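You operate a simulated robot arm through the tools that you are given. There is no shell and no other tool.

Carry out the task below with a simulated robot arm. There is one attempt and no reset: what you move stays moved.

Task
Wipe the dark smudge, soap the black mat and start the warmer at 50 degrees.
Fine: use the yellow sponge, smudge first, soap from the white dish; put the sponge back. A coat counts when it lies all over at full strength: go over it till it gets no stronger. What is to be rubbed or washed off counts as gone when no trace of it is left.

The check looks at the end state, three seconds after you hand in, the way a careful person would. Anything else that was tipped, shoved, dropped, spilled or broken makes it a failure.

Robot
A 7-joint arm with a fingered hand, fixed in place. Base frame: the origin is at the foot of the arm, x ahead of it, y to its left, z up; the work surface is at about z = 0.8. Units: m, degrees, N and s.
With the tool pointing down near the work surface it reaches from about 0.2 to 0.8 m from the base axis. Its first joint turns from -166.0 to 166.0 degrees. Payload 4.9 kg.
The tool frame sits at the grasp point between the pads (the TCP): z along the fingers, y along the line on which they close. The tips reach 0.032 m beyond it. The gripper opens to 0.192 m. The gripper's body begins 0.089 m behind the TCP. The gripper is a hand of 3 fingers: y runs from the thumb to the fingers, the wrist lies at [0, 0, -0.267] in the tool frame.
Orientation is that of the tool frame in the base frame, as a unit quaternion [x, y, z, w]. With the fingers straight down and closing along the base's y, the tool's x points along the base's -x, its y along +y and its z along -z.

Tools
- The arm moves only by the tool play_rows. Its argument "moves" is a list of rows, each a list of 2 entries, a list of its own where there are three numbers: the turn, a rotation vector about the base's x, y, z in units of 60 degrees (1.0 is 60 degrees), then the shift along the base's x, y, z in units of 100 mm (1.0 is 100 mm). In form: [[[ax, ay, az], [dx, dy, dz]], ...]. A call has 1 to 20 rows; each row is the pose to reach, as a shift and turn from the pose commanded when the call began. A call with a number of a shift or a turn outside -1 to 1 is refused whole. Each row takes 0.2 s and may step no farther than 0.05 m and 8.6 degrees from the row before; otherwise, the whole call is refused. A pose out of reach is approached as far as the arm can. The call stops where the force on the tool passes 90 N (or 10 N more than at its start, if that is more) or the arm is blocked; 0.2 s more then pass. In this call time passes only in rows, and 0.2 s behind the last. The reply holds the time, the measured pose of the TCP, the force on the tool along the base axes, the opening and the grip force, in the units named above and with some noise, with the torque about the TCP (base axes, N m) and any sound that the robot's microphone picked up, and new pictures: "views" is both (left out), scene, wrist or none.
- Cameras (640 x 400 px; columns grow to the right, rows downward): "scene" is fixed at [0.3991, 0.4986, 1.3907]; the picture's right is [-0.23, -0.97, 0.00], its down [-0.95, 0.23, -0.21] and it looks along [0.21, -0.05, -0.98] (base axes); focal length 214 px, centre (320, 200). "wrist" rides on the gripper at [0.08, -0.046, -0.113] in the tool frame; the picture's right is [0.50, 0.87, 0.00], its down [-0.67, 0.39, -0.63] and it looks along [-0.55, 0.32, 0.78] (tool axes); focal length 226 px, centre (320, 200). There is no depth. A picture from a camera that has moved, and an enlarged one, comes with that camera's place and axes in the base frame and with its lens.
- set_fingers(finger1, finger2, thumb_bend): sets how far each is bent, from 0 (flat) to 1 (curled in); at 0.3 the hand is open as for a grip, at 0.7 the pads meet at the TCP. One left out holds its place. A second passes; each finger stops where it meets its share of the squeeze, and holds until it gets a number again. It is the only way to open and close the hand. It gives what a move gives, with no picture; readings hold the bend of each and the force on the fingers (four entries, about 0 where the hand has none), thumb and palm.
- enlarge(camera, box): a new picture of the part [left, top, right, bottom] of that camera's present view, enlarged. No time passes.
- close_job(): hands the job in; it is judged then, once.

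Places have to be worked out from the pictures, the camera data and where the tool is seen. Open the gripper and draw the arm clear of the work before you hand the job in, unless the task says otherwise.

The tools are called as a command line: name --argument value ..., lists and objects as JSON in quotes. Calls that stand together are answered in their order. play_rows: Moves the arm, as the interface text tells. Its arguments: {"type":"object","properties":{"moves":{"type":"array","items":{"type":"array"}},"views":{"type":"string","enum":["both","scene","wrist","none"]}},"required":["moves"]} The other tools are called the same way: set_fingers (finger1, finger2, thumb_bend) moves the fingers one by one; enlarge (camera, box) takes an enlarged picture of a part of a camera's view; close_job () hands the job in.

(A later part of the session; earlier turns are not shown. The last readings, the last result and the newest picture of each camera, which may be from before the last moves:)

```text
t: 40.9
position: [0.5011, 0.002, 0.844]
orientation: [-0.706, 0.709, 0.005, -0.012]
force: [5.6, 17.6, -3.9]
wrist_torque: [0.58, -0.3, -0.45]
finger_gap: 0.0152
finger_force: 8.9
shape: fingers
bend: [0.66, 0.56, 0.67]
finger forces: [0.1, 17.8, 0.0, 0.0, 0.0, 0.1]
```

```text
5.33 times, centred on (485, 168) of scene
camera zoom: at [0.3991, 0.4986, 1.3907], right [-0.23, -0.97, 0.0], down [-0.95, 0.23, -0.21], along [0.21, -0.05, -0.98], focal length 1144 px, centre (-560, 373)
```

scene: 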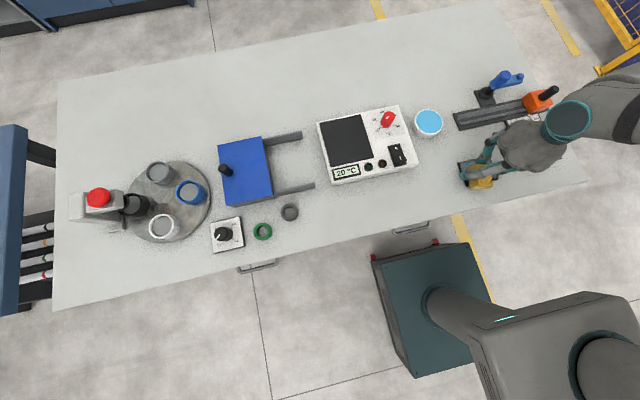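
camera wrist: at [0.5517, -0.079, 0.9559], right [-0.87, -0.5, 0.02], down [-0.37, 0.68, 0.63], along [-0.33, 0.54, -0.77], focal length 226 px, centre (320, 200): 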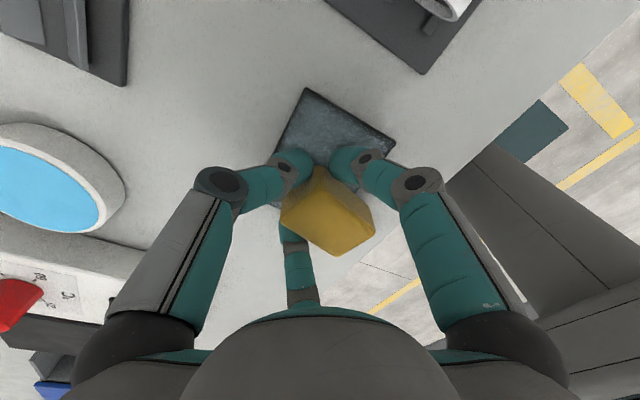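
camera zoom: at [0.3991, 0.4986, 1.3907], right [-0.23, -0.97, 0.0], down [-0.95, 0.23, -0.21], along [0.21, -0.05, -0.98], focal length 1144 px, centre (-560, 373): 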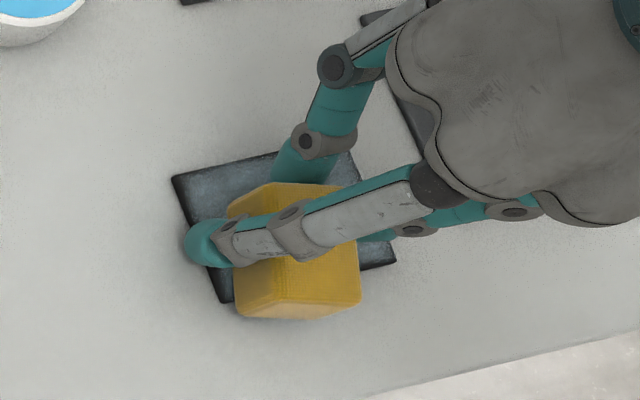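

Triangulating the left finger's tip puts it almost at table level, left of the mat's edge. So it isn't a joint limit: the fingertip (reaching lower than I assumed) hooked on the mat's left edge. I open the fingers to free it, then rise and re-grip the sponge higher.

set_fingers --finger2 0.5

play_rows --moves '[[[0, 0, 0], [0, 0.0, 0.02]], [[0, 0, 0], [0, 0, 0.05]]]' --views "none"

set_fingers --finger1 0.48 --finger2 0.48 --thumb_bend 0.48

play_rows --moves '[[[0, 0, 0], [0, 0, 0.2]], [[0, 0, 0], [0, 0, 0.5]], [[0, 0, 0], [0, 0, 0.8]]]' --views "both"

enlarge --camera "scene" --box '[445, 130, 525, 205]'

enlarge --camera "wrist" --box '[210, 50, 450, 250]'

```text
t: 41.9
position: [0.5042, 0.0007, 0.8472]
orientation: [-0.706, 0.708, 0.004, -0.009]
force: [0.7, 0.6, 0.6]
wrist_torque: [0.07, 0.06, -0.03]
finger_gap: 0.0154
finger_force: 0.5
shape: fingers
bend: [0.66, 0.49, 0.67]
finger forces: [0.1, 0.9, 0.1, 0.1, 0.1, 0.0]
```

```text
t: 42.5
position: [0.5044, 0.0012, 0.8518]
orientation: [-0.706, 0.709, 0.004, -0.01]
force: [-0.2, -0.7, 0.1]
wrist_torque: [0.0, 0.0, 0.01]
finger_gap: 0.0155
finger_force: 0.1
shape: fingers
bend: [0.66, 0.5, 0.67]
finger forces: [0.1, 0.1, 0.0, 0.0, 0.0, 0.0]
```

```text
t: 43.5
position: [0.5035, 0.0026, 0.8523]
orientation: [-0.705, 0.709, 0.004, -0.009]
force: [0.5, 0.3, 0.4]
wrist_torque: [-0.02, 0.02, -0.02]
finger_gap: 0.0921
finger_force: 0.1
shape: fingers
bend: [0.48, 0.48, 0.48]
finger forces: [0.1, 0.1, 0.0, 0.0, 0.0, 0.1]
```

```text
t: 44.3
position: [0.5042, 0.0, 0.9308]
orientation: [-0.706, 0.709, 0.005, -0.01]
force: [-0.5, 0.0, -0.2]
wrist_torque: [0.02, 0.02, -0.01]
finger_gap: 0.0924
finger_force: 0.0
shape: fingers
bend: [0.48, 0.48, 0.48]
finger forces: [0.0, 0.0, 0.0, 0.0, 0.1, 0.0]
camera wrist: at [0.5526, -0.0798, 1.045], right [-0.87, -0.5, 0.02], down [-0.37, 0.68, 0.63], along [-0.33, 0.54, -0.77], focal length 226 px, centre (320, 200)
```

scene: 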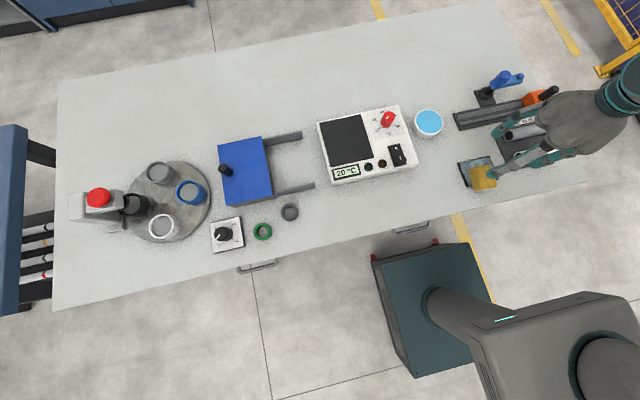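
wrist: 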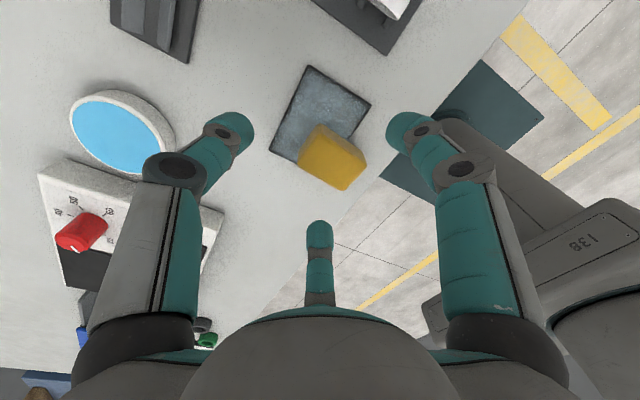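

```text
5.33 times, centred on (485, 168) of scene
camera zoom: at [0.3991, 0.4986, 1.3907], right [-0.23, -0.97, 0.0], down [-0.95, 0.23, -0.21], along [0.21, -0.05, -0.98], focal length 1144 px, centre (-560, 373)
```

zoom: 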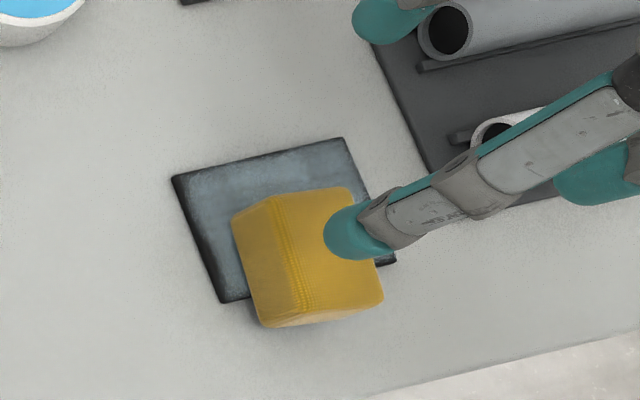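

```text
2.00 times, centred on (330, 150) of wrist
camera zoom: at [0.5526, -0.0798, 1.045], right [-0.87, -0.5, 0.02], down [-0.37, 0.68, 0.63], along [-0.33, 0.54, -0.77], focal length 452 px, centre (300, 300)
```

zoom: 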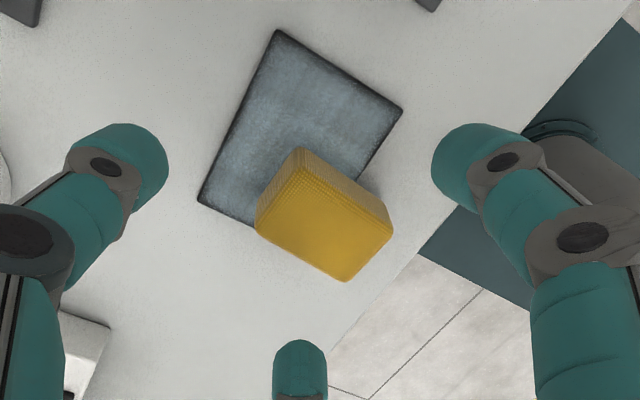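

All free, and the mat is where it was. The sponge now lies at about (0.474, 0.018), yawed about −5.5°, overhanging the mat's near edge. The fingertips reach about 43–48 mm below the TCP at this bend, so I will re-grip with the TCP ~57 mm above the mat. I straighten the hand, align its yaw and move over the sponge.

play_rows --moves '[[[0.003, -0.01, -0.05], [-0.09, 0.08, 0]], [[0.0067, -0.0203, -0.095], [-0.185, 0.16, 0]], [[0.0067, -0.0203, -0.095], [-0.185, 0.16, -0.1]]]' --views "both"

enlarge --camera "wrist" --box '[210, 50, 450, 250]'

enlarge --camera "scene" --box '[445, 130, 525, 205]'

```text
t: 45.1
position: [0.4851, 0.0166, 0.9211]
orientation: [-0.669, 0.743, 0.0, 0.002]
force: [0.9, 0.0, 0.0]
wrist_torque: [-0.02, 0.01, 0.02]
finger_gap: 0.0921
finger_force: 0.1
shape: fingers
bend: [0.48, 0.48, 0.48]
finger forces: [0.0, 0.0, 0.0, 0.0, 0.0, 0.0]
camera wrist: at [0.5219, -0.0685, 1.0357], right [-0.91, -0.41, 0.0], down [-0.32, 0.71, 0.63], along [-0.26, 0.58, -0.78], focal length 226 px, centre (320, 200)
```

scene: 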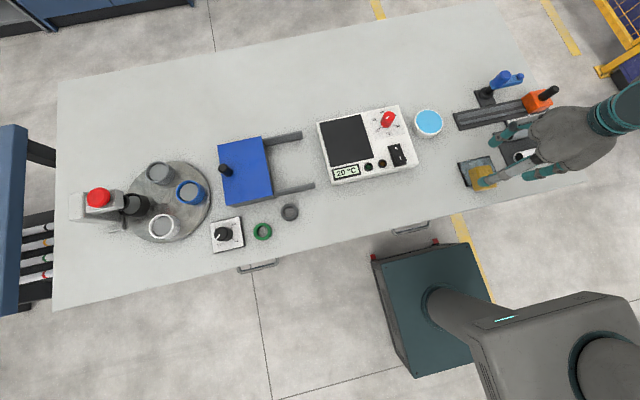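
wrist: 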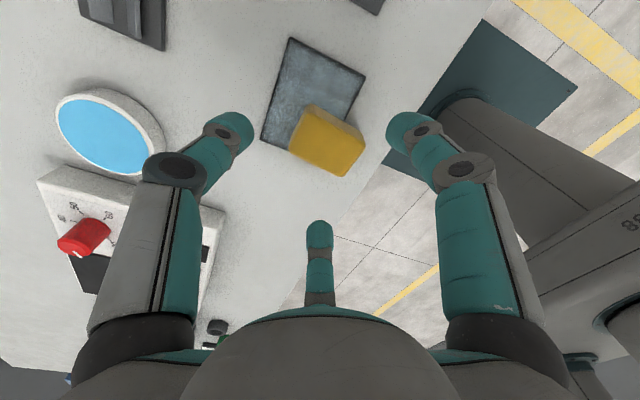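

```text
2.00 times, centred on (330, 150) of wrist
camera zoom: at [0.5219, -0.0685, 1.0357], right [-0.91, -0.41, 0.0], down [-0.32, 0.71, 0.63], along [-0.26, 0.58, -0.78], focal length 452 px, centre (300, 300)
```

zoom: 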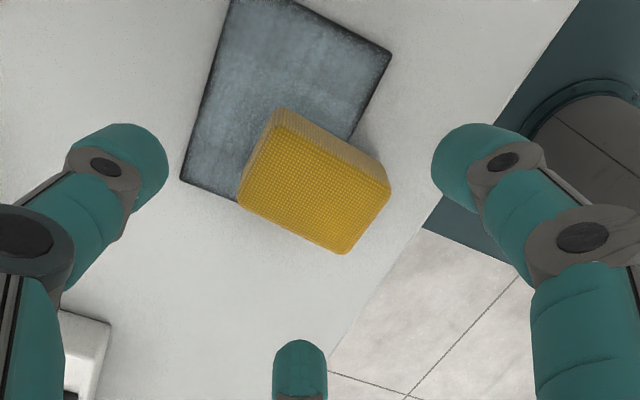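

```text
5.33 times, centred on (485, 168) of scene
camera zoom: at [0.3991, 0.4986, 1.3907], right [-0.23, -0.97, 0.0], down [-0.95, 0.23, -0.21], along [0.21, -0.05, -0.98], focal length 1144 px, centre (-560, 373)
```

zoom: 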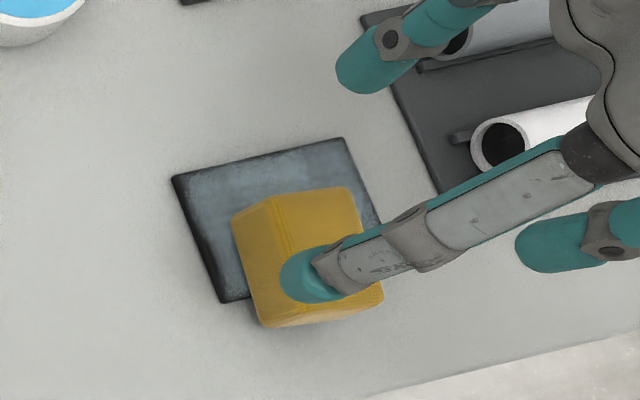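

The sponge's centre re-measures as (0.4736, 0.019), yaw −5°, matching the hand. I descend to a TCP height of about 0.859 for the higher grip.

play_rows --moves '[[[0, 0, 0], [0, 0.015, -0.25]], [[0, 0, 0], [0, 0.015, -0.45]], [[0, 0, 0], [0, 0.015, -0.55]], [[0, 0, 0], [0, 0.015, -0.62]]]' --views "both"

enlarge --camera "wrist" --box '[210, 70, 450, 250]'

enlarge --camera "scene" --box '[445, 130, 525, 205]'

```text
t: 46.1
position: [0.4843, 0.0194, 0.86]
orientation: [-0.669, 0.743, -0.001, 0.0]
force: [-0.7, 0.2, -0.3]
wrist_torque: [0.0, -0.02, 0.02]
finger_gap: 0.0922
finger_force: 0.0
shape: fingers
bend: [0.48, 0.48, 0.48]
finger forces: [0.1, 0.0, 0.0, 0.0, 0.1, 0.0]
camera wrist: at [0.5227, -0.066, 0.9743], right [-0.91, -0.41, 0.0], down [-0.32, 0.71, 0.63], along [-0.26, 0.58, -0.78], focal length 226 px, centre (320, 200)
```

scene: 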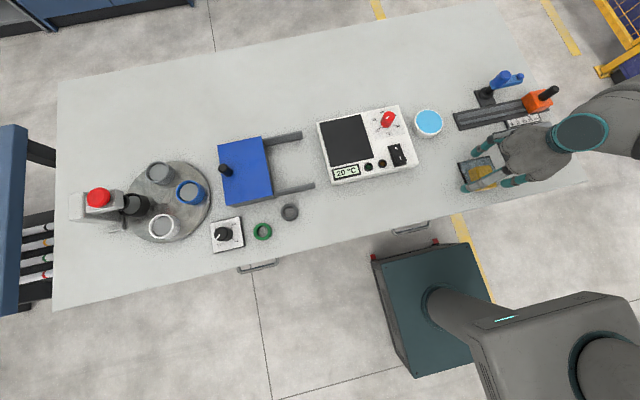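
wrist: 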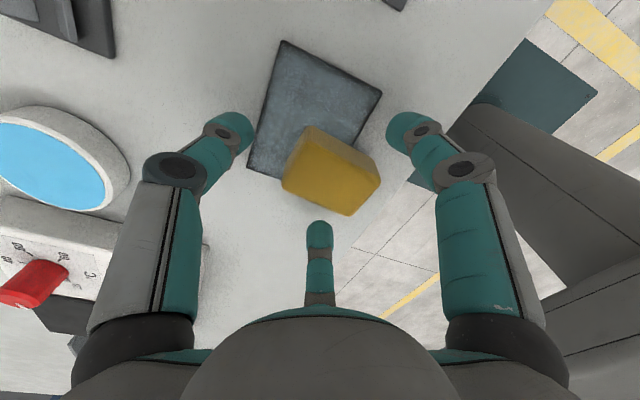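

```text
2.22 times, centred on (330, 160) of wrist
camera zoom: at [0.5227, -0.066, 0.9743], right [-0.91, -0.41, 0.0], down [-0.32, 0.71, 0.63], along [-0.26, 0.58, -0.78], focal length 502 px, centre (298, 289)
```

zoom: 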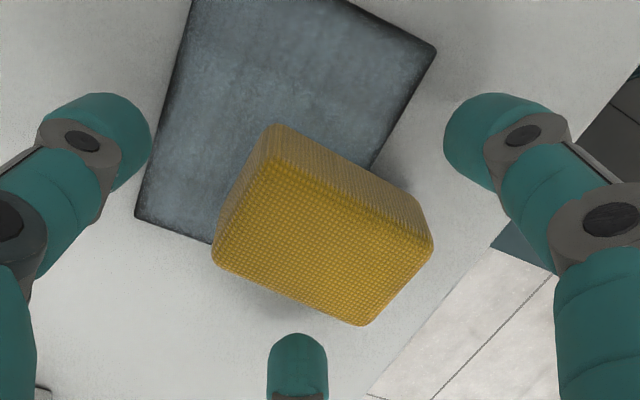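

```text
5.33 times, centred on (485, 168) of scene
camera zoom: at [0.3991, 0.4986, 1.3907], right [-0.23, -0.97, 0.0], down [-0.95, 0.23, -0.21], along [0.21, -0.05, -0.98], focal length 1144 px, centre (-560, 373)
```

zoom: 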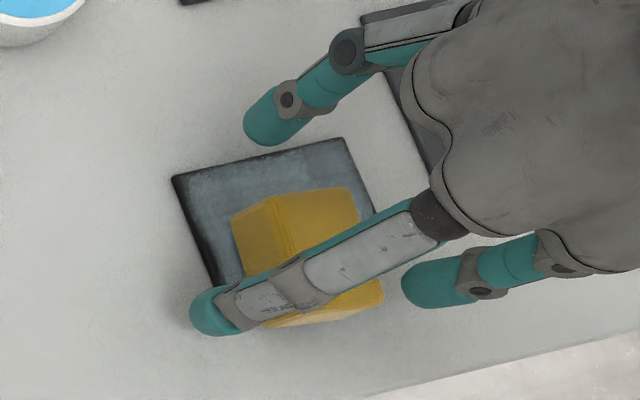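

The tips are about 8–10 mm above the mat and will rise slightly as they curl. I close: the fingers first onto the long sides, then the thumb.

set_fingers --finger1 0.6 --finger2 0.6 --thumb_bend 0.58

set_fingers --finger1 0.67 --finger2 0.67 --thumb_bend 0.64

enlarge --camera "wrist" --box '[210, 70, 450, 250]'

enlarge --camera "scene" --box '[445, 130, 525, 205]'

```text
t: 47.1
position: [0.4857, 0.0187, 0.8598]
orientation: [-0.669, 0.743, 0.0, 0.002]
force: [0.0, 0.2, 0.1]
wrist_torque: [-0.02, -0.01, 0.03]
finger_gap: 0.0502
finger_force: 1.5
shape: fingers
bend: [0.59, 0.59, 0.57]
finger forces: [1.4, 1.4, 0.1, 0.1, 0.0, 0.1]
```

```text
t: 48.1
position: [0.4846, 0.0183, 0.8617]
orientation: [-0.669, 0.743, 0.0, 0.001]
force: [0.0, 0.9, -0.2]
wrist_torque: [0.03, -0.01, 0.01]
finger_gap: 0.0423
finger_force: 11.4
shape: fingers
bend: [0.6, 0.6, 0.61]
finger forces: [7.8, 7.9, 0.0, 0.1, 6.8, 0.0]
```

```text
2.22 times, centred on (330, 160) of wrist
camera zoom: at [0.5227, -0.066, 0.9745], right [-0.91, -0.41, 0.0], down [-0.32, 0.71, 0.63], along [-0.26, 0.58, -0.78], focal length 502 px, centre (298, 289)
```

zoom: 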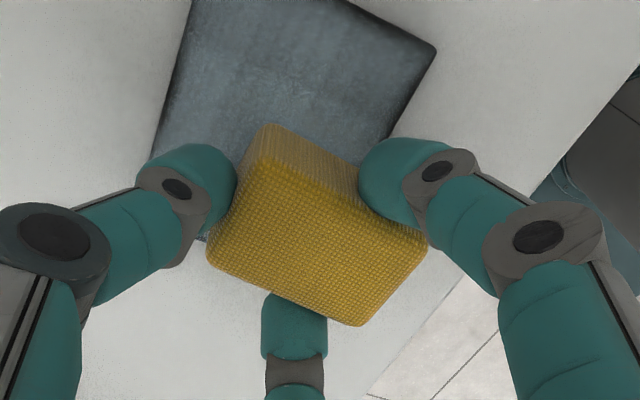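

```text
5.33 times, centred on (485, 168) of scene
camera zoom: at [0.3991, 0.4986, 1.3907], right [-0.23, -0.97, 0.0], down [-0.95, 0.23, -0.21], along [0.21, -0.05, -0.98], focal length 1144 px, centre (-560, 373)
```

zoom: 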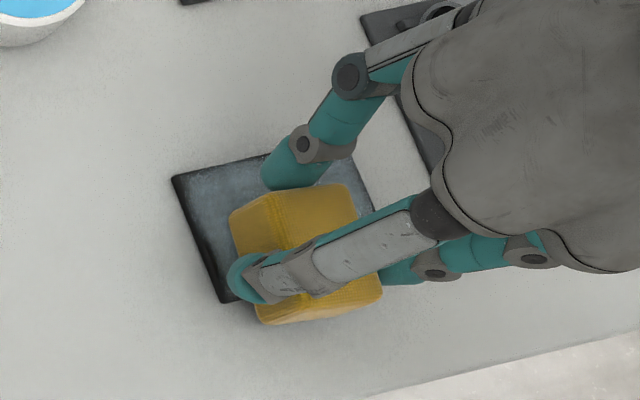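

The grip is balanced at 7–8 N each without shifting the sponge. I lift and rotate +5° to align it with the mat, and look at the mat and the table under it.

play_rows --moves '[[[0, 0, 0], [0, 0, 0.1]], [[0, 0, 0.04], [0.05, -0.02, 0.3]], [[0, 0, 0.085], [0.1, -0.1, 0.5]], [[0, 0, 0.085], [0.3, -0.4, 0.7]]]' --views "both"

enlarge --camera "scene" --box '[445, 130, 525, 205]'

enlarge --camera "wrist" --box '[210, 50, 450, 250]'

```text
t: 49.1
position: [0.5154, -0.0152, 0.9352]
orientation: [-0.701, 0.713, -0.005, 0.003]
force: [1.3, -0.2, 4.1]
wrist_torque: [-0.01, 0.06, 0.0]
finger_gap: 0.0416
finger_force: 11.6
shape: fingers
bend: [0.6, 0.6, 0.61]
finger forces: [7.8, 7.9, 0.0, 0.0, 7.2, 0.0]
out of reach, approached as far as the arm can: row 4
camera wrist: at [0.5594, -0.097, 1.0501], right [-0.88, -0.48, -0.01], down [-0.38, 0.68, 0.62], along [-0.3, 0.55, -0.78], focal length 226 px, centre (320, 200)
```

scene: 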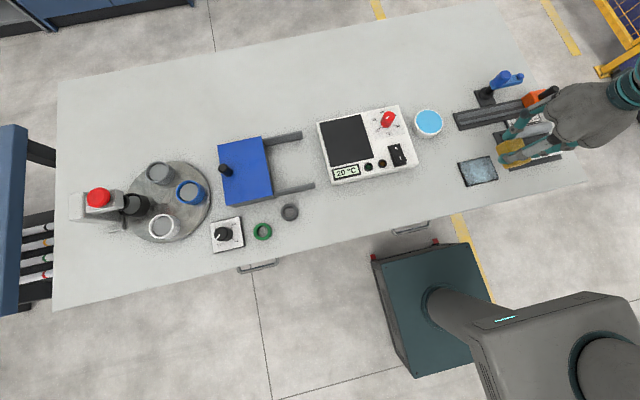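
wrist: 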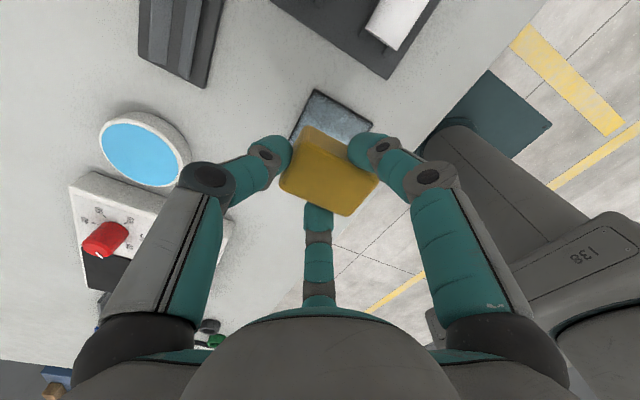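

```text
5.33 times, centred on (485, 168) of scene
camera zoom: at [0.3991, 0.4986, 1.3907], right [-0.23, -0.97, 0.0], down [-0.95, 0.23, -0.21], along [0.21, -0.05, -0.98], focal length 1144 px, centre (-560, 373)
```

zoom: 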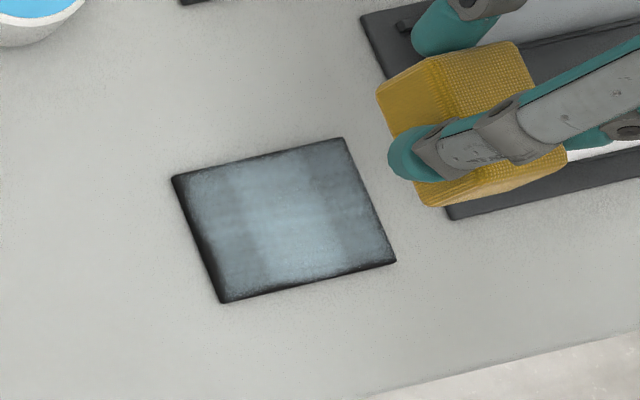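

```text
2.00 times, centred on (330, 150) of wrist
camera zoom: at [0.5594, -0.097, 1.0501], right [-0.88, -0.48, -0.01], down [-0.38, 0.68, 0.62], along [-0.3, 0.55, -0.78], focal length 452 px, centre (300, 300)
```

zoom: 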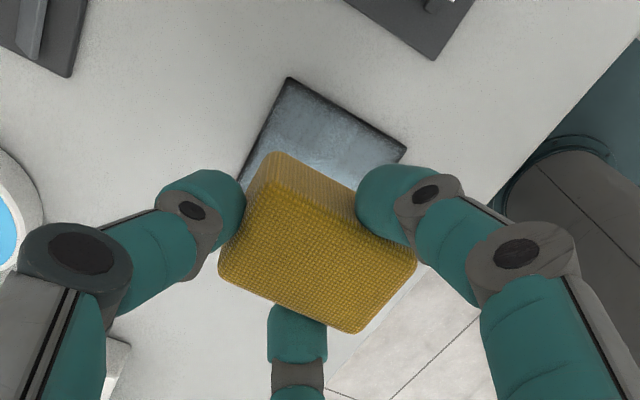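

The coat is forming well, with no soap on the table and the mat unmoved; edges still need coverage. There is also a real reach limit for yaw ≈90° at y<0, so I turn the hand back by 5° (yaw ≈84°), and come down close to the mat's middle.

play_rows --moves '[[[0, 0, -0.085], [-0.02, 0.24, 0]], [[0, 0, -0.085], [-0.02, 0.24, -0.3]], [[0, 0, -0.085], [-0.02, 0.24, -0.55]], [[0, 0, -0.085], [-0.02, 0.24, -0.66]]]' --views "both"

enlarge --camera "wrist" --box '[210, 50, 450, 250]'

enlarge --camera "scene" --box '[445, 130, 525, 205]'

```text
t: 50.1
position: [0.5106, 0.009, 0.8636]
orientation: [-0.67, 0.743, 0.0, 0.002]
force: [0.4, 0.1, -0.2]
wrist_torque: [-0.01, 0.0, -0.02]
finger_gap: 0.0416
finger_force: 11.4
shape: fingers
bend: [0.6, 0.6, 0.61]
finger forces: [7.8, 7.8, 0.0, 0.0, 7.0, 0.0]
camera wrist: at [0.5482, -0.0764, 0.9779], right [-0.91, -0.41, 0.0], down [-0.32, 0.71, 0.63], along [-0.26, 0.58, -0.78], focal length 226 px, centre (320, 200)
```

scene: 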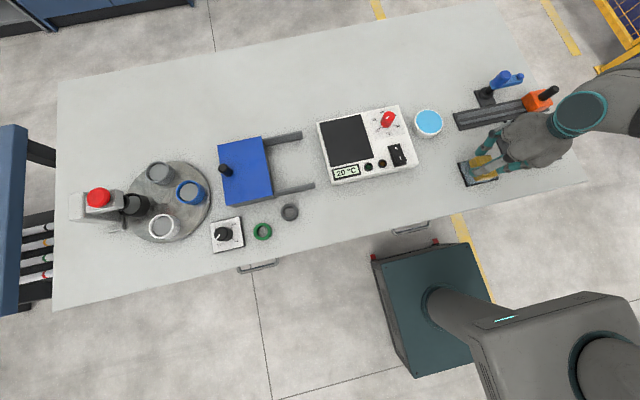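
wrist: 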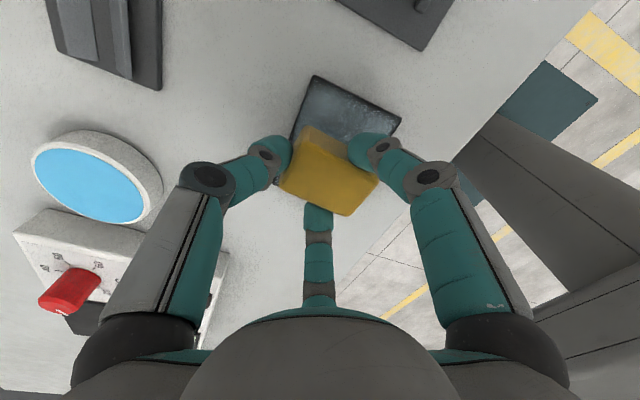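

```text
2.00 times, centred on (330, 150) of wrist
camera zoom: at [0.5482, -0.0764, 0.9779], right [-0.91, -0.41, 0.0], down [-0.32, 0.71, 0.63], along [-0.26, 0.58, -0.78], focal length 452 px, centre (300, 300)
```

zoom: 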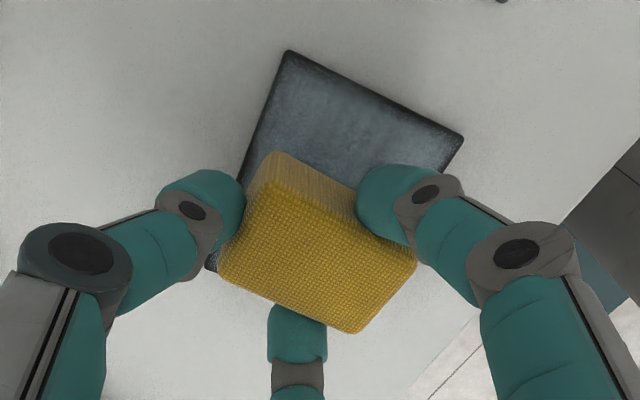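

```text
5.33 times, centred on (485, 168) of scene
camera zoom: at [0.3991, 0.4986, 1.3907], right [-0.23, -0.97, 0.0], down [-0.95, 0.23, -0.21], along [0.21, -0.05, -0.98], focal length 1144 px, centre (-560, 373)
```

zoom: 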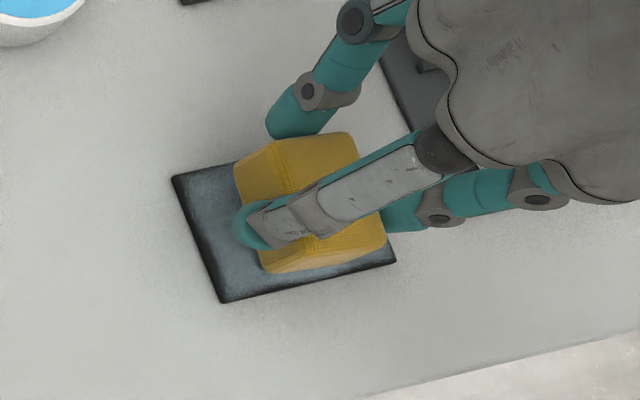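

Aligned over the mat. I lower in 1 mm steps until I feel contact.

play_rows --moves '[[[0, 0, 0], [0, 0, -0.01]], [[0, 0, 0], [0, 0, -0.02]], [[0, 0, 0], [0, 0, -0.03]], [[0, 0, 0], [0, 0, -0.03]]]' --views "none"

```text
t: 51.1
position: [0.5116, 0.0061, 0.8617]
orientation: [-0.669, 0.744, 0.0, 0.001]
force: [0.1, 0.1, -0.8]
wrist_torque: [-0.01, -0.02, -0.03]
finger_gap: 0.0416
finger_force: 10.9
shape: fingers
bend: [0.6, 0.6, 0.61]
finger forces: [7.8, 7.9, 0.0, 0.0, 7.0, 0.0]
```

play_rows --moves '[[[0, 0, 0], [0, 0, -0.01]], [[0, 0, 0], [0, 0, -0.02]], [[0, 0, 0], [0, 0, -0.02]]]' --views "none"

```text
t: 51.9
position: [0.5127, 0.0074, 0.86]
orientation: [-0.669, 0.743, -0.001, 0.001]
force: [0.5, -0.2, 0.1]
wrist_torque: [-0.02, 0.01, 0.02]
finger_gap: 0.0418
finger_force: 11.8
shape: fingers
bend: [0.6, 0.6, 0.61]
finger forces: [8.0, 7.9, 0.0, 0.1, 7.0, 0.0]
```

Still no load at z≈0.860; two more millimetres.

play_rows --moves '[[[0, 0, 0], [0, 0, -0.01]], [[0, 0, 0], [0, 0, -0.02]], [[0, 0, 0], [0, 0, -0.02]]]' --views "none"

```text
t: 52.7
position: [0.5123, 0.0072, 0.8588]
orientation: [-0.669, 0.743, -0.001, 0.001]
force: [-2.0, -1.2, 11.9]
wrist_torque: [0.03, 0.08, 0.01]
finger_gap: 0.0414
finger_force: 13.0
shape: fingers
bend: [0.6, 0.6, 0.61]
finger forces: [9.2, 8.9, 0.0, 0.0, 7.4, 0.0]
```

Contact at 12 N. I ease off 0.4 mm and make a first half-stroke toward −y to test.

play_rows --moves '[[[0, 0, 0], [0, 0, 0.004]], [[0, 0, 0], [0, -0.13, 0.004]], [[0, 0, 0], [0, -0.26, 0.004]], [[0, 0, 0], [0, -0.38, 0.004]]]' --views "both"

enlarge --camera "wrist" --box '[210, 50, 450, 250]'

enlarge --camera "scene" --box '[445, 130, 525, 205]'

```text
t: 53.7
position: [0.5129, -0.0294, 0.8579]
orientation: [-0.669, 0.743, -0.002, 0.001]
force: [-0.5, 5.3, 7.8]
wrist_torque: [0.26, 0.0, 0.03]
finger_gap: 0.0387
finger_force: 12.1
shape: fingers
bend: [0.61, 0.6, 0.61]
finger forces: [7.3, 10.9, 0.0, 0.0, 6.3, 0.0]
camera wrist: at [0.5498, -0.1149, 0.9722], right [-0.91, -0.41, 0.0], down [-0.32, 0.71, 0.63], along [-0.26, 0.58, -0.78], focal length 226 px, centre (320, 200)
```

scene: 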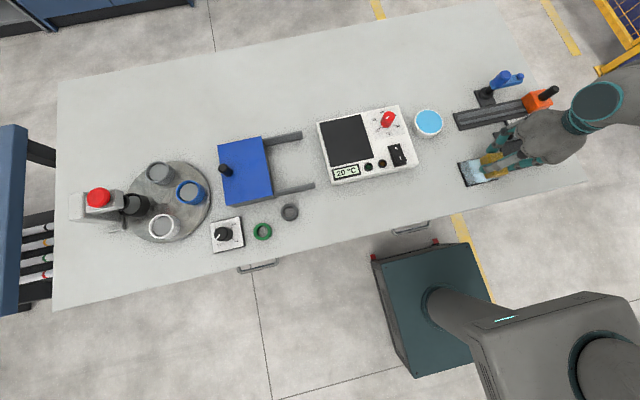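
wrist: 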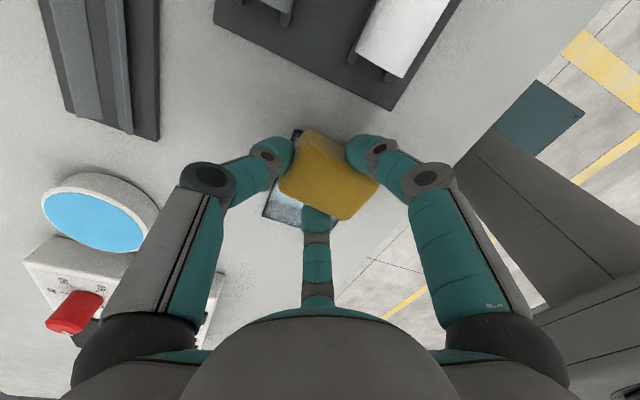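

```text
2.00 times, centred on (330, 150) of wrist
camera zoom: at [0.5498, -0.1149, 0.9722], right [-0.91, -0.41, 0.0], down [-0.32, 0.71, 0.63], along [-0.26, 0.58, -0.78], focal length 452 px, centre (300, 300)
```

zoom: 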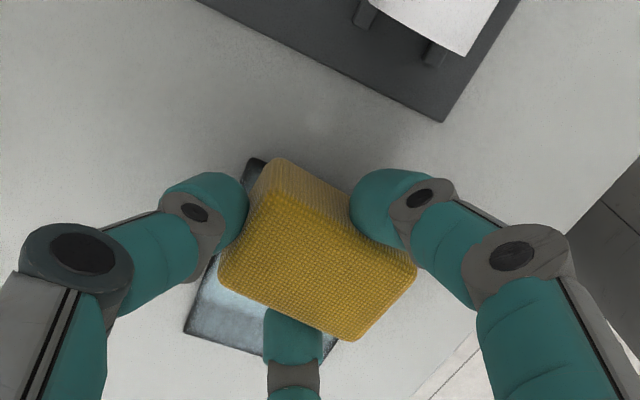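

```text
5.33 times, centred on (485, 168) of scene
camera zoom: at [0.3991, 0.4986, 1.3907], right [-0.23, -0.97, 0.0], down [-0.95, 0.23, -0.21], along [0.21, -0.05, -0.98], focal length 1144 px, centre (-560, 373)
```

zoom: 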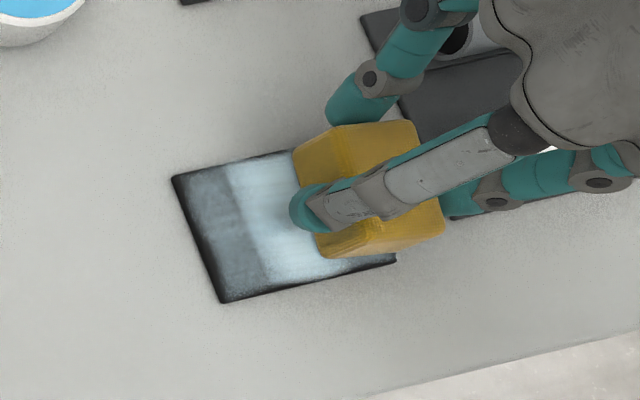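

This works: the stroke laid a stronger coat and forces stay moderate. Now a full loop: the far lane toward +y, then the near lane back.

play_rows --moves '[[[0, 0, 0], [0.09, 0, 0]], [[0, 0, 0], [0.09, 0.16, 0]], [[0, 0, 0], [0.09, 0.33, 0]], [[0, 0, 0], [0.09, 0.5, 0]], [[0, 0, 0], [0.09, 0.66, 0]], [[0, 0, 0], [0, 0.66, 0]], [[0, 0, 0], [-0.09, 0.66, 0]], [[0, 0, 0], [-0.09, 0.5, 0]], [[0, 0, 0], [-0.09, 0.33, 0]], [[0, 0, 0], [-0.09, 0.16, 0]], [[0, 0, 0], [-0.09, 0, 0]], [[0, 0, 0], [0, 0, 0]]]' --views "both"

enlarge --camera "scene" --box '[445, 130, 525, 205]'

enlarge --camera "wrist" --box '[210, 50, 450, 250]'

```text
t: 56.3
position: [0.5101, -0.0323, 0.8573]
orientation: [-0.67, 0.743, 0.0, 0.0]
force: [-5.5, -0.2, 6.5]
wrist_torque: [0.0, 0.21, 0.01]
finger_gap: 0.0368
finger_force: 10.6
shape: fingers
bend: [0.61, 0.6, 0.63]
finger forces: [9.0, 9.1, 0.0, 0.0, 3.3, 0.0]
camera wrist: at [0.5482, -0.1165, 0.9708], right [-0.91, -0.41, 0.0], down [-0.32, 0.71, 0.63], along [-0.26, 0.58, -0.78], focal length 226 px, centre (320, 200)
```

scene: 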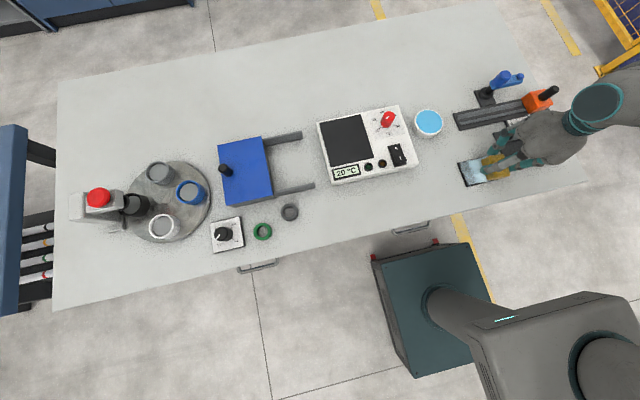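
wrist: 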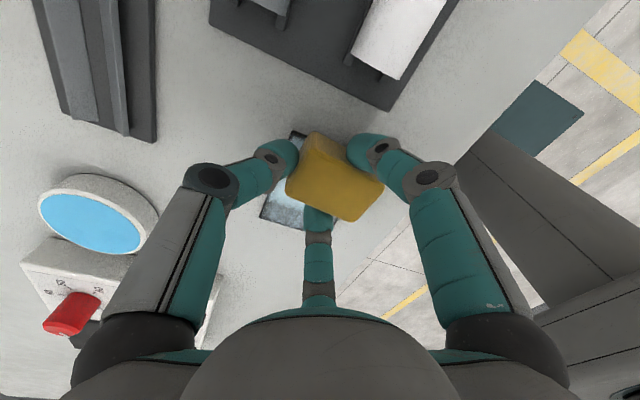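

```text
5.33 times, centred on (485, 168) of scene
camera zoom: at [0.3991, 0.4986, 1.3907], right [-0.23, -0.97, 0.0], down [-0.95, 0.23, -0.21], along [0.21, -0.05, -0.98], focal length 1144 px, centre (-560, 373)
```

zoom: 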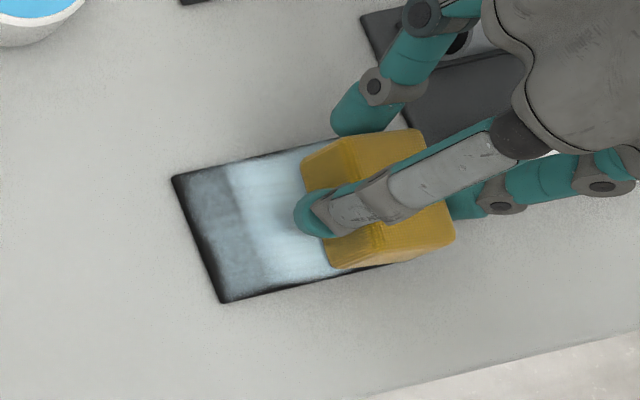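

```text
2.00 times, centred on (330, 150) of wrist
camera zoom: at [0.5482, -0.1165, 0.9708], right [-0.91, -0.41, 0.0], down [-0.32, 0.71, 0.63], along [-0.26, 0.58, -0.78], focal length 452 px, centre (300, 300)
```

zoom: 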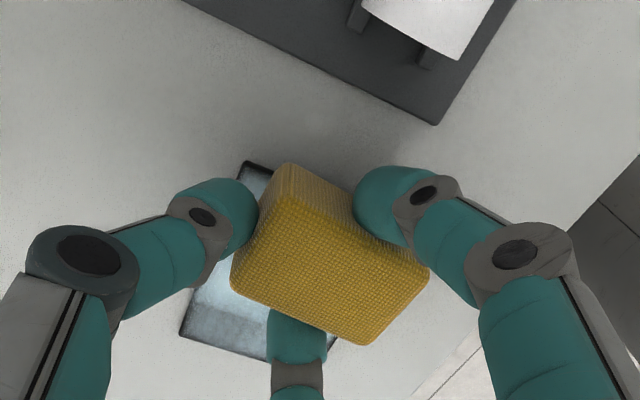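

The right part is strong but the left (+y) end hasn't strengthened. I move to the left end and check contact there.

play_rows --moves '[[[0, 0, 0], [0, 0.16, 0]], [[0, 0, 0], [0, 0.33, 0]], [[0, 0, 0], [0, 0.5, 0]], [[0, 0, 0], [0, 0.66, 0]]]' --views "both"

enlarge --camera "scene" --box '[445, 130, 525, 205]'

enlarge --camera "wrist" --box '[210, 50, 450, 250]'

```text
t: 57.3
position: [0.5118, 0.0348, 0.8582]
orientation: [-0.669, 0.744, 0.0, 0.002]
force: [0.0, 0.2, 0.6]
wrist_torque: [0.0, -0.02, 0.01]
finger_gap: 0.0368
finger_force: 10.4
shape: fingers
bend: [0.61, 0.61, 0.62]
finger forces: [7.9, 8.3, 0.0, 0.0, 4.9, 0.1]
camera wrist: at [0.5493, -0.0501, 0.9716], right [-0.91, -0.41, 0.0], down [-0.32, 0.71, 0.63], along [-0.26, 0.58, -0.78], focal length 226 px, centre (320, 200)
```

scene: 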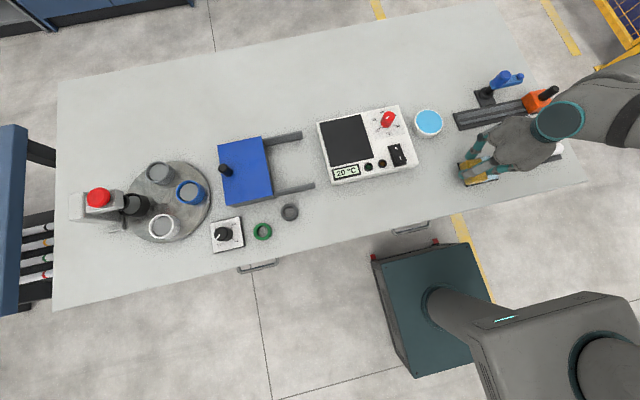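
wrist: 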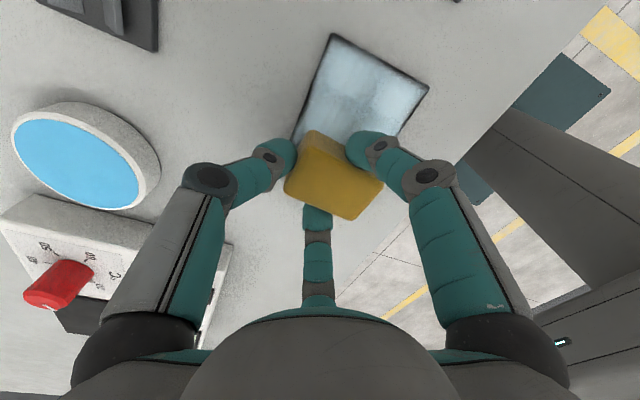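

```text
5.33 times, centred on (485, 168) of scene
camera zoom: at [0.3991, 0.4986, 1.3907], right [-0.23, -0.97, 0.0], down [-0.95, 0.23, -0.21], along [0.21, -0.05, -0.98], focal length 1144 px, centre (-560, 373)
```

zoom: 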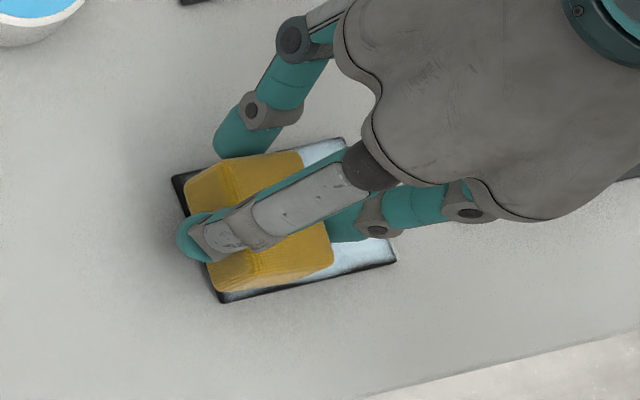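

```text
2.00 times, centred on (330, 150) of wrist
camera zoom: at [0.5493, -0.0501, 0.9716], right [-0.91, -0.41, 0.0], down [-0.32, 0.71, 0.63], along [-0.26, 0.58, -0.78], focal length 452 px, centre (300, 300)
```

zoom: 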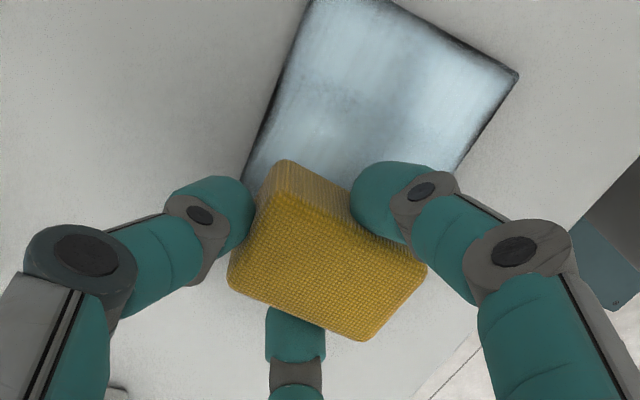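

At the left end the force is nearly zero, so the sponge is just hovering there. I shift 4 mm further left, lower by 1 mm, and check.

play_rows --moves '[[[0, 0, 0], [0, 0.04, 0]], [[0, 0, 0], [0, 0.04, -0.01]], [[0, 0, 0], [0, 0.04, -0.01]]]' --views "none"

```text
t: 58.1
position: [0.5128, 0.0396, 0.8572]
orientation: [-0.669, 0.743, -0.001, 0.001]
force: [0.3, -0.8, 2.7]
wrist_torque: [-0.05, -0.03, 0.03]
finger_gap: 0.0369
finger_force: 10.6
shape: fingers
bend: [0.61, 0.61, 0.62]
finger forces: [8.4, 8.1, 0.0, 0.0, 5.1, 0.0]
```

Light contact now (2.7 N). I press 0.6 mm more and run the far lane to the right, easing height slightly on the way (right side rides higher), then the near lane back.

play_rows --moves '[[[0, 0, 0], [0, 0, -0.006]], [[0, 0, 0], [0.07, 0, -0.006]], [[0, 0, 0], [0.14, 0, -0.006]], [[0, 0, 0], [0.14, -0.16, -0.004]], [[0, 0, 0], [0.14, -0.33, -0.002]], [[0, 0, 0], [0.14, -0.5, 0.0]], [[0, 0, 0], [0.14, -0.7, 0.002]], [[0, 0, 0], [0.06, -0.72, 0.002]], [[0, 0, 0], [-0.03, -0.72, 0.002]], [[0, 0, 0], [-0.03, -0.5, 0.0]], [[0, 0, 0], [-0.03, -0.33, -0.002]], [[0, 0, 0], [-0.03, -0.16, -0.006]], [[0, 0, 0], [-0.03, 0, -0.01]]]' --views "both"

enlarge --camera "wrist" --box '[210, 20, 450, 220]'

enlarge --camera "scene" --box '[445, 130, 525, 205]'

```text
t: 60.9
position: [0.5101, 0.0393, 0.856]
orientation: [-0.67, 0.743, 0.0, 0.0]
force: [-1.9, -1.6, 1.8]
wrist_torque: [-0.08, -0.01, 0.01]
finger_gap: 0.0368
finger_force: 10.4
shape: fingers
bend: [0.61, 0.61, 0.62]
finger forces: [8.9, 7.7, 0.1, 0.1, 4.9, 0.0]
camera wrist: at [0.5462, -0.0454, 0.9709], right [-0.91, -0.41, 0.0], down [-0.32, 0.71, 0.63], along [-0.26, 0.58, -0.78], focal length 226 px, centre (320, 200)
```

scene: 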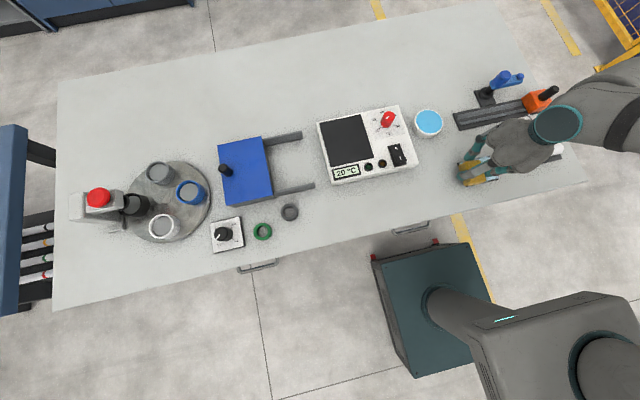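
wrist: 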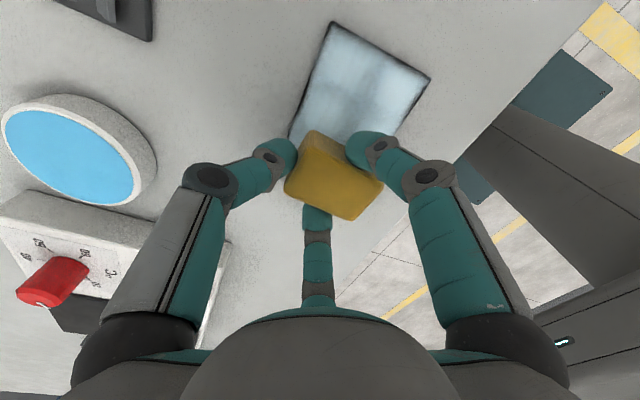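

```text
2.00 times, centred on (330, 120) of wrist
camera zoom: at [0.5462, -0.0454, 0.9709], right [-0.91, -0.41, 0.0], down [-0.32, 0.71, 0.63], along [-0.26, 0.58, -0.78], focal length 452 px, centre (300, 360)
```

zoom: 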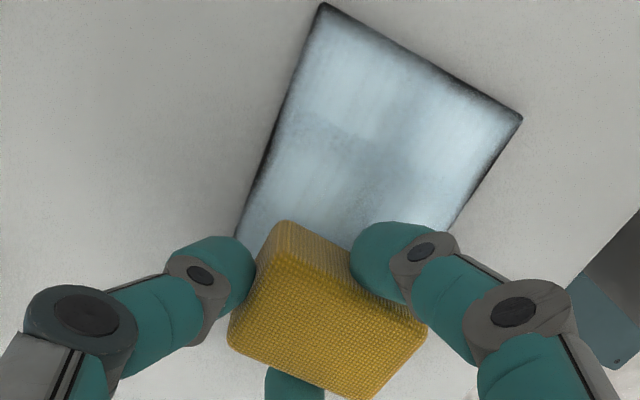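

```text
5.33 times, centred on (485, 168) of scene
camera zoom: at [0.3991, 0.4986, 1.3907], right [-0.23, -0.97, 0.0], down [-0.95, 0.23, -0.21], along [0.21, -0.05, -0.98], focal length 1144 px, centre (-560, 373)
```

zoom: 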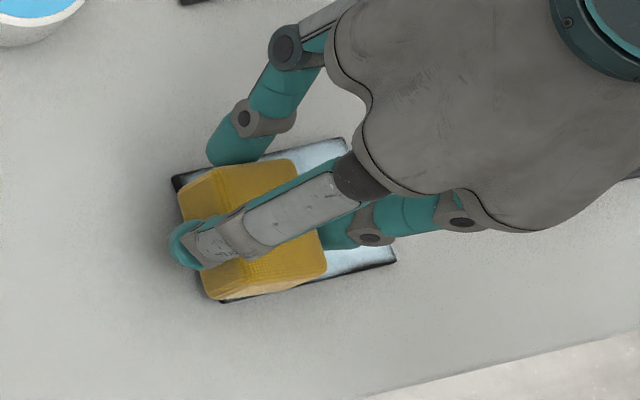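

The coat is filling in; a patch and the borders are still thinner. I press about 1 mm more here since the force has dropped to 2 N.

play_rows --moves '[[[0, 0, 0], [0, 0.02, -0.006]], [[0, 0, 0], [0, 0.03, -0.012]], [[0, 0, 0], [0, 0.03, -0.012]]]' --views "none"

```text
t: 61.7
position: [0.508, 0.0429, 0.8563]
orientation: [-0.67, 0.743, -0.001, 0.002]
force: [-2.3, -7.7, 14.3]
wrist_torque: [-0.33, 0.19, 0.0]
finger_gap: 0.0375
finger_force: 12.8
shape: fingers
bend: [0.6, 0.61, 0.62]
finger forces: [12.4, 7.5, 0.1, 0.1, 5.5, 0.0]
```

Contact is 14 N now. I sweep to the far-left corner, then along the far edge to the far-right corner, overhanging the edges by a few mm.

play_rows --moves '[[[0, 0, 0], [0.1, 0.0, 0.002]], [[0, 0, 0], [0.19, -0.02, 0.003]], [[0, 0, 0], [0.195, -0.15, 0.003]], [[0, 0, 0], [0.2, -0.3, 0.003]], [[0, 0, 0], [0.205, -0.45, 0.003]], [[0, 0, 0], [0.21, -0.6, 0.003]], [[0, 0, 0], [0.22, -0.745, 0.003]]]' --views "none"

enlarge --camera "scene" --box '[445, 130, 525, 205]'

enlarge --camera "wrist" --box '[210, 50, 450, 250]'

```text
t: 63.3
position: [0.533, -0.0331, 0.8556]
orientation: [-0.67, 0.743, 0.0, 0.001]
force: [-0.4, 1.1, -0.7]
wrist_torque: [0.02, 0.01, 0.0]
finger_gap: 0.0365
finger_force: 10.3
shape: fingers
bend: [0.61, 0.61, 0.63]
finger forces: [8.6, 8.1, 0.0, 0.0, 4.2, 0.0]
```

```text
5.33 times, centred on (485, 168) of scene
camera zoom: at [0.3991, 0.4986, 1.3907], right [-0.23, -0.97, 0.0], down [-0.95, 0.23, -0.21], along [0.21, -0.05, -0.98], focal length 1144 px, centre (-560, 373)
```

zoom: 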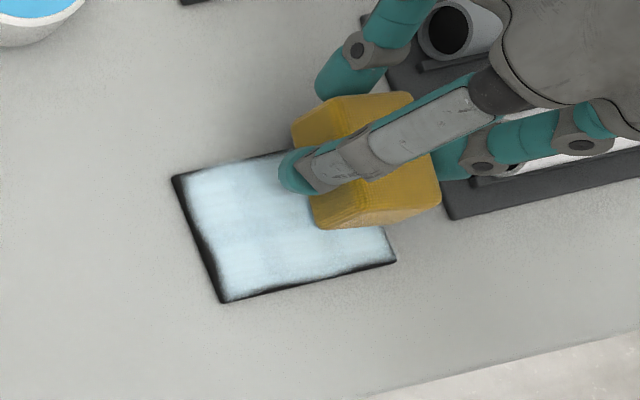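

```text
2.00 times, centred on (330, 150) of wrist
camera zoom: at [0.5691, -0.1176, 0.9693], right [-0.91, -0.41, 0.0], down [-0.32, 0.71, 0.63], along [-0.26, 0.58, -0.78], focal length 452 px, centre (300, 300)
```

zoom: 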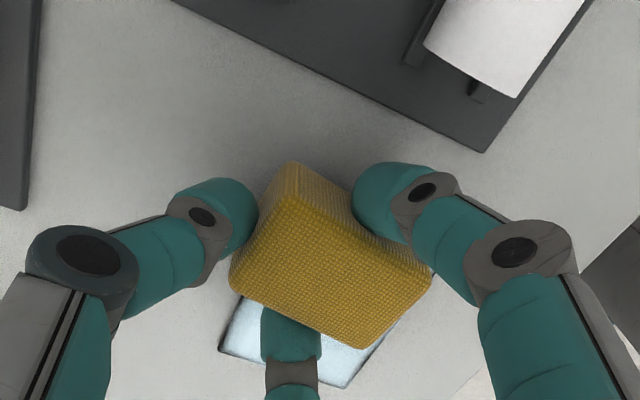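

The coat is now strong over most of the mat, with the rims left. Contact was lost here at the far-right corner, so I lower in half-millimetre steps until it presses again.

play_rows --moves '[[[0, 0, 0], [0, 0, -0.005]], [[0, 0, 0], [0, 0, -0.01]], [[0, 0, 0], [0, 0, -0.01]]]' --views "none"

```text
t: 64.1
position: [0.5303, -0.0323, 0.8547]
orientation: [-0.67, 0.742, 0.0, 0.002]
force: [-0.1, 0.3, 0.5]
wrist_torque: [0.03, 0.04, 0.01]
finger_gap: 0.0366
finger_force: 10.1
shape: fingers
bend: [0.61, 0.61, 0.63]
finger forces: [8.5, 8.0, 0.0, 0.1, 4.2, 0.0]
```

play_rows --moves '[[[0, 0, 0], [0, 0, -0.006]], [[0, 0, 0], [0, 0, -0.012]], [[0, 0, 0], [0, 0, -0.012]]]' --views "none"

```text
t: 64.9
position: [0.5307, -0.0325, 0.8547]
orientation: [-0.67, 0.743, -0.001, 0.002]
force: [-2.2, 0.1, 13.6]
wrist_torque: [0.0, 0.17, 0.0]
finger_gap: 0.0364
finger_force: 12.0
shape: fingers
bend: [0.61, 0.61, 0.63]
finger forces: [10.3, 9.3, 0.0, 0.1, 4.3, 0.1]
```

Contact 13.6 N. I overhang the right edge 5 mm more and sweep along it toward the near-right corner.

play_rows --moves '[[[0, 0, 0], [0.02, -0.05, 0.003]], [[0, 0, 0], [0.04, -0.05, 0.003]], [[0, 0, 0], [-0.06, -0.055, 0.003]], [[0, 0, 0], [-0.16, -0.06, 0.003]], [[0, 0, 0], [-0.26, -0.065, 0.003]], [[0, 0, 0], [-0.3, -0.07, 0.003]]]' --views "none"

enlarge --camera "scene" --box '[445, 130, 525, 205]'

enlarge --camera "wrist" --box '[210, 50, 450, 250]'

```text
t: 66.3
position: [0.5031, -0.0388, 0.8521]
orientation: [-0.67, 0.743, 0.0, 0.0]
force: [0.4, 0.0, 0.6]
wrist_torque: [0.02, 0.0, -0.02]
finger_gap: 0.0341
finger_force: 10.9
shape: fingers
bend: [0.61, 0.6, 0.62]
finger forces: [8.5, 8.8, 0.0, 0.1, 3.7, 0.0]
```

```text
5.33 times, centred on (485, 168) of scene
camera zoom: at [0.3991, 0.4986, 1.3907], right [-0.23, -0.97, 0.0], down [-0.95, 0.23, -0.21], along [0.21, -0.05, -0.98], focal length 1144 px, centre (-560, 373)
```

zoom: 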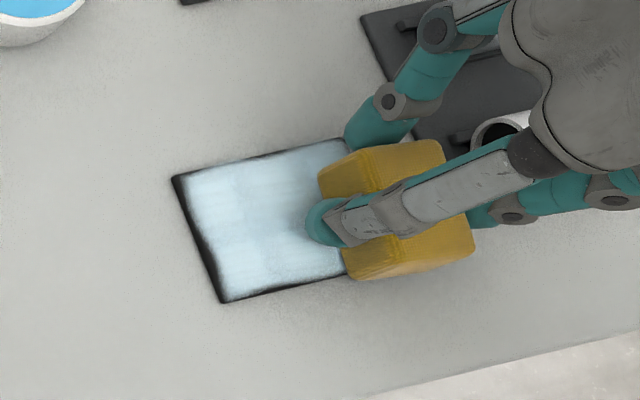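

```text
2.00 times, centred on (330, 150) of wrist
camera zoom: at [0.5393, -0.1242, 0.9668], right [-0.91, -0.41, 0.0], down [-0.32, 0.71, 0.63], along [-0.26, 0.58, -0.78], focal length 452 px, centre (300, 300)
```

zoom: 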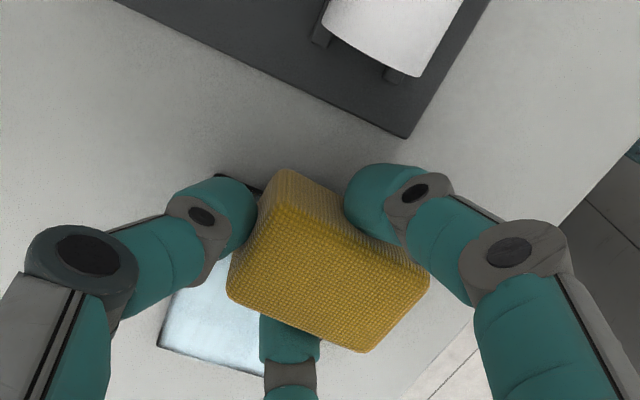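

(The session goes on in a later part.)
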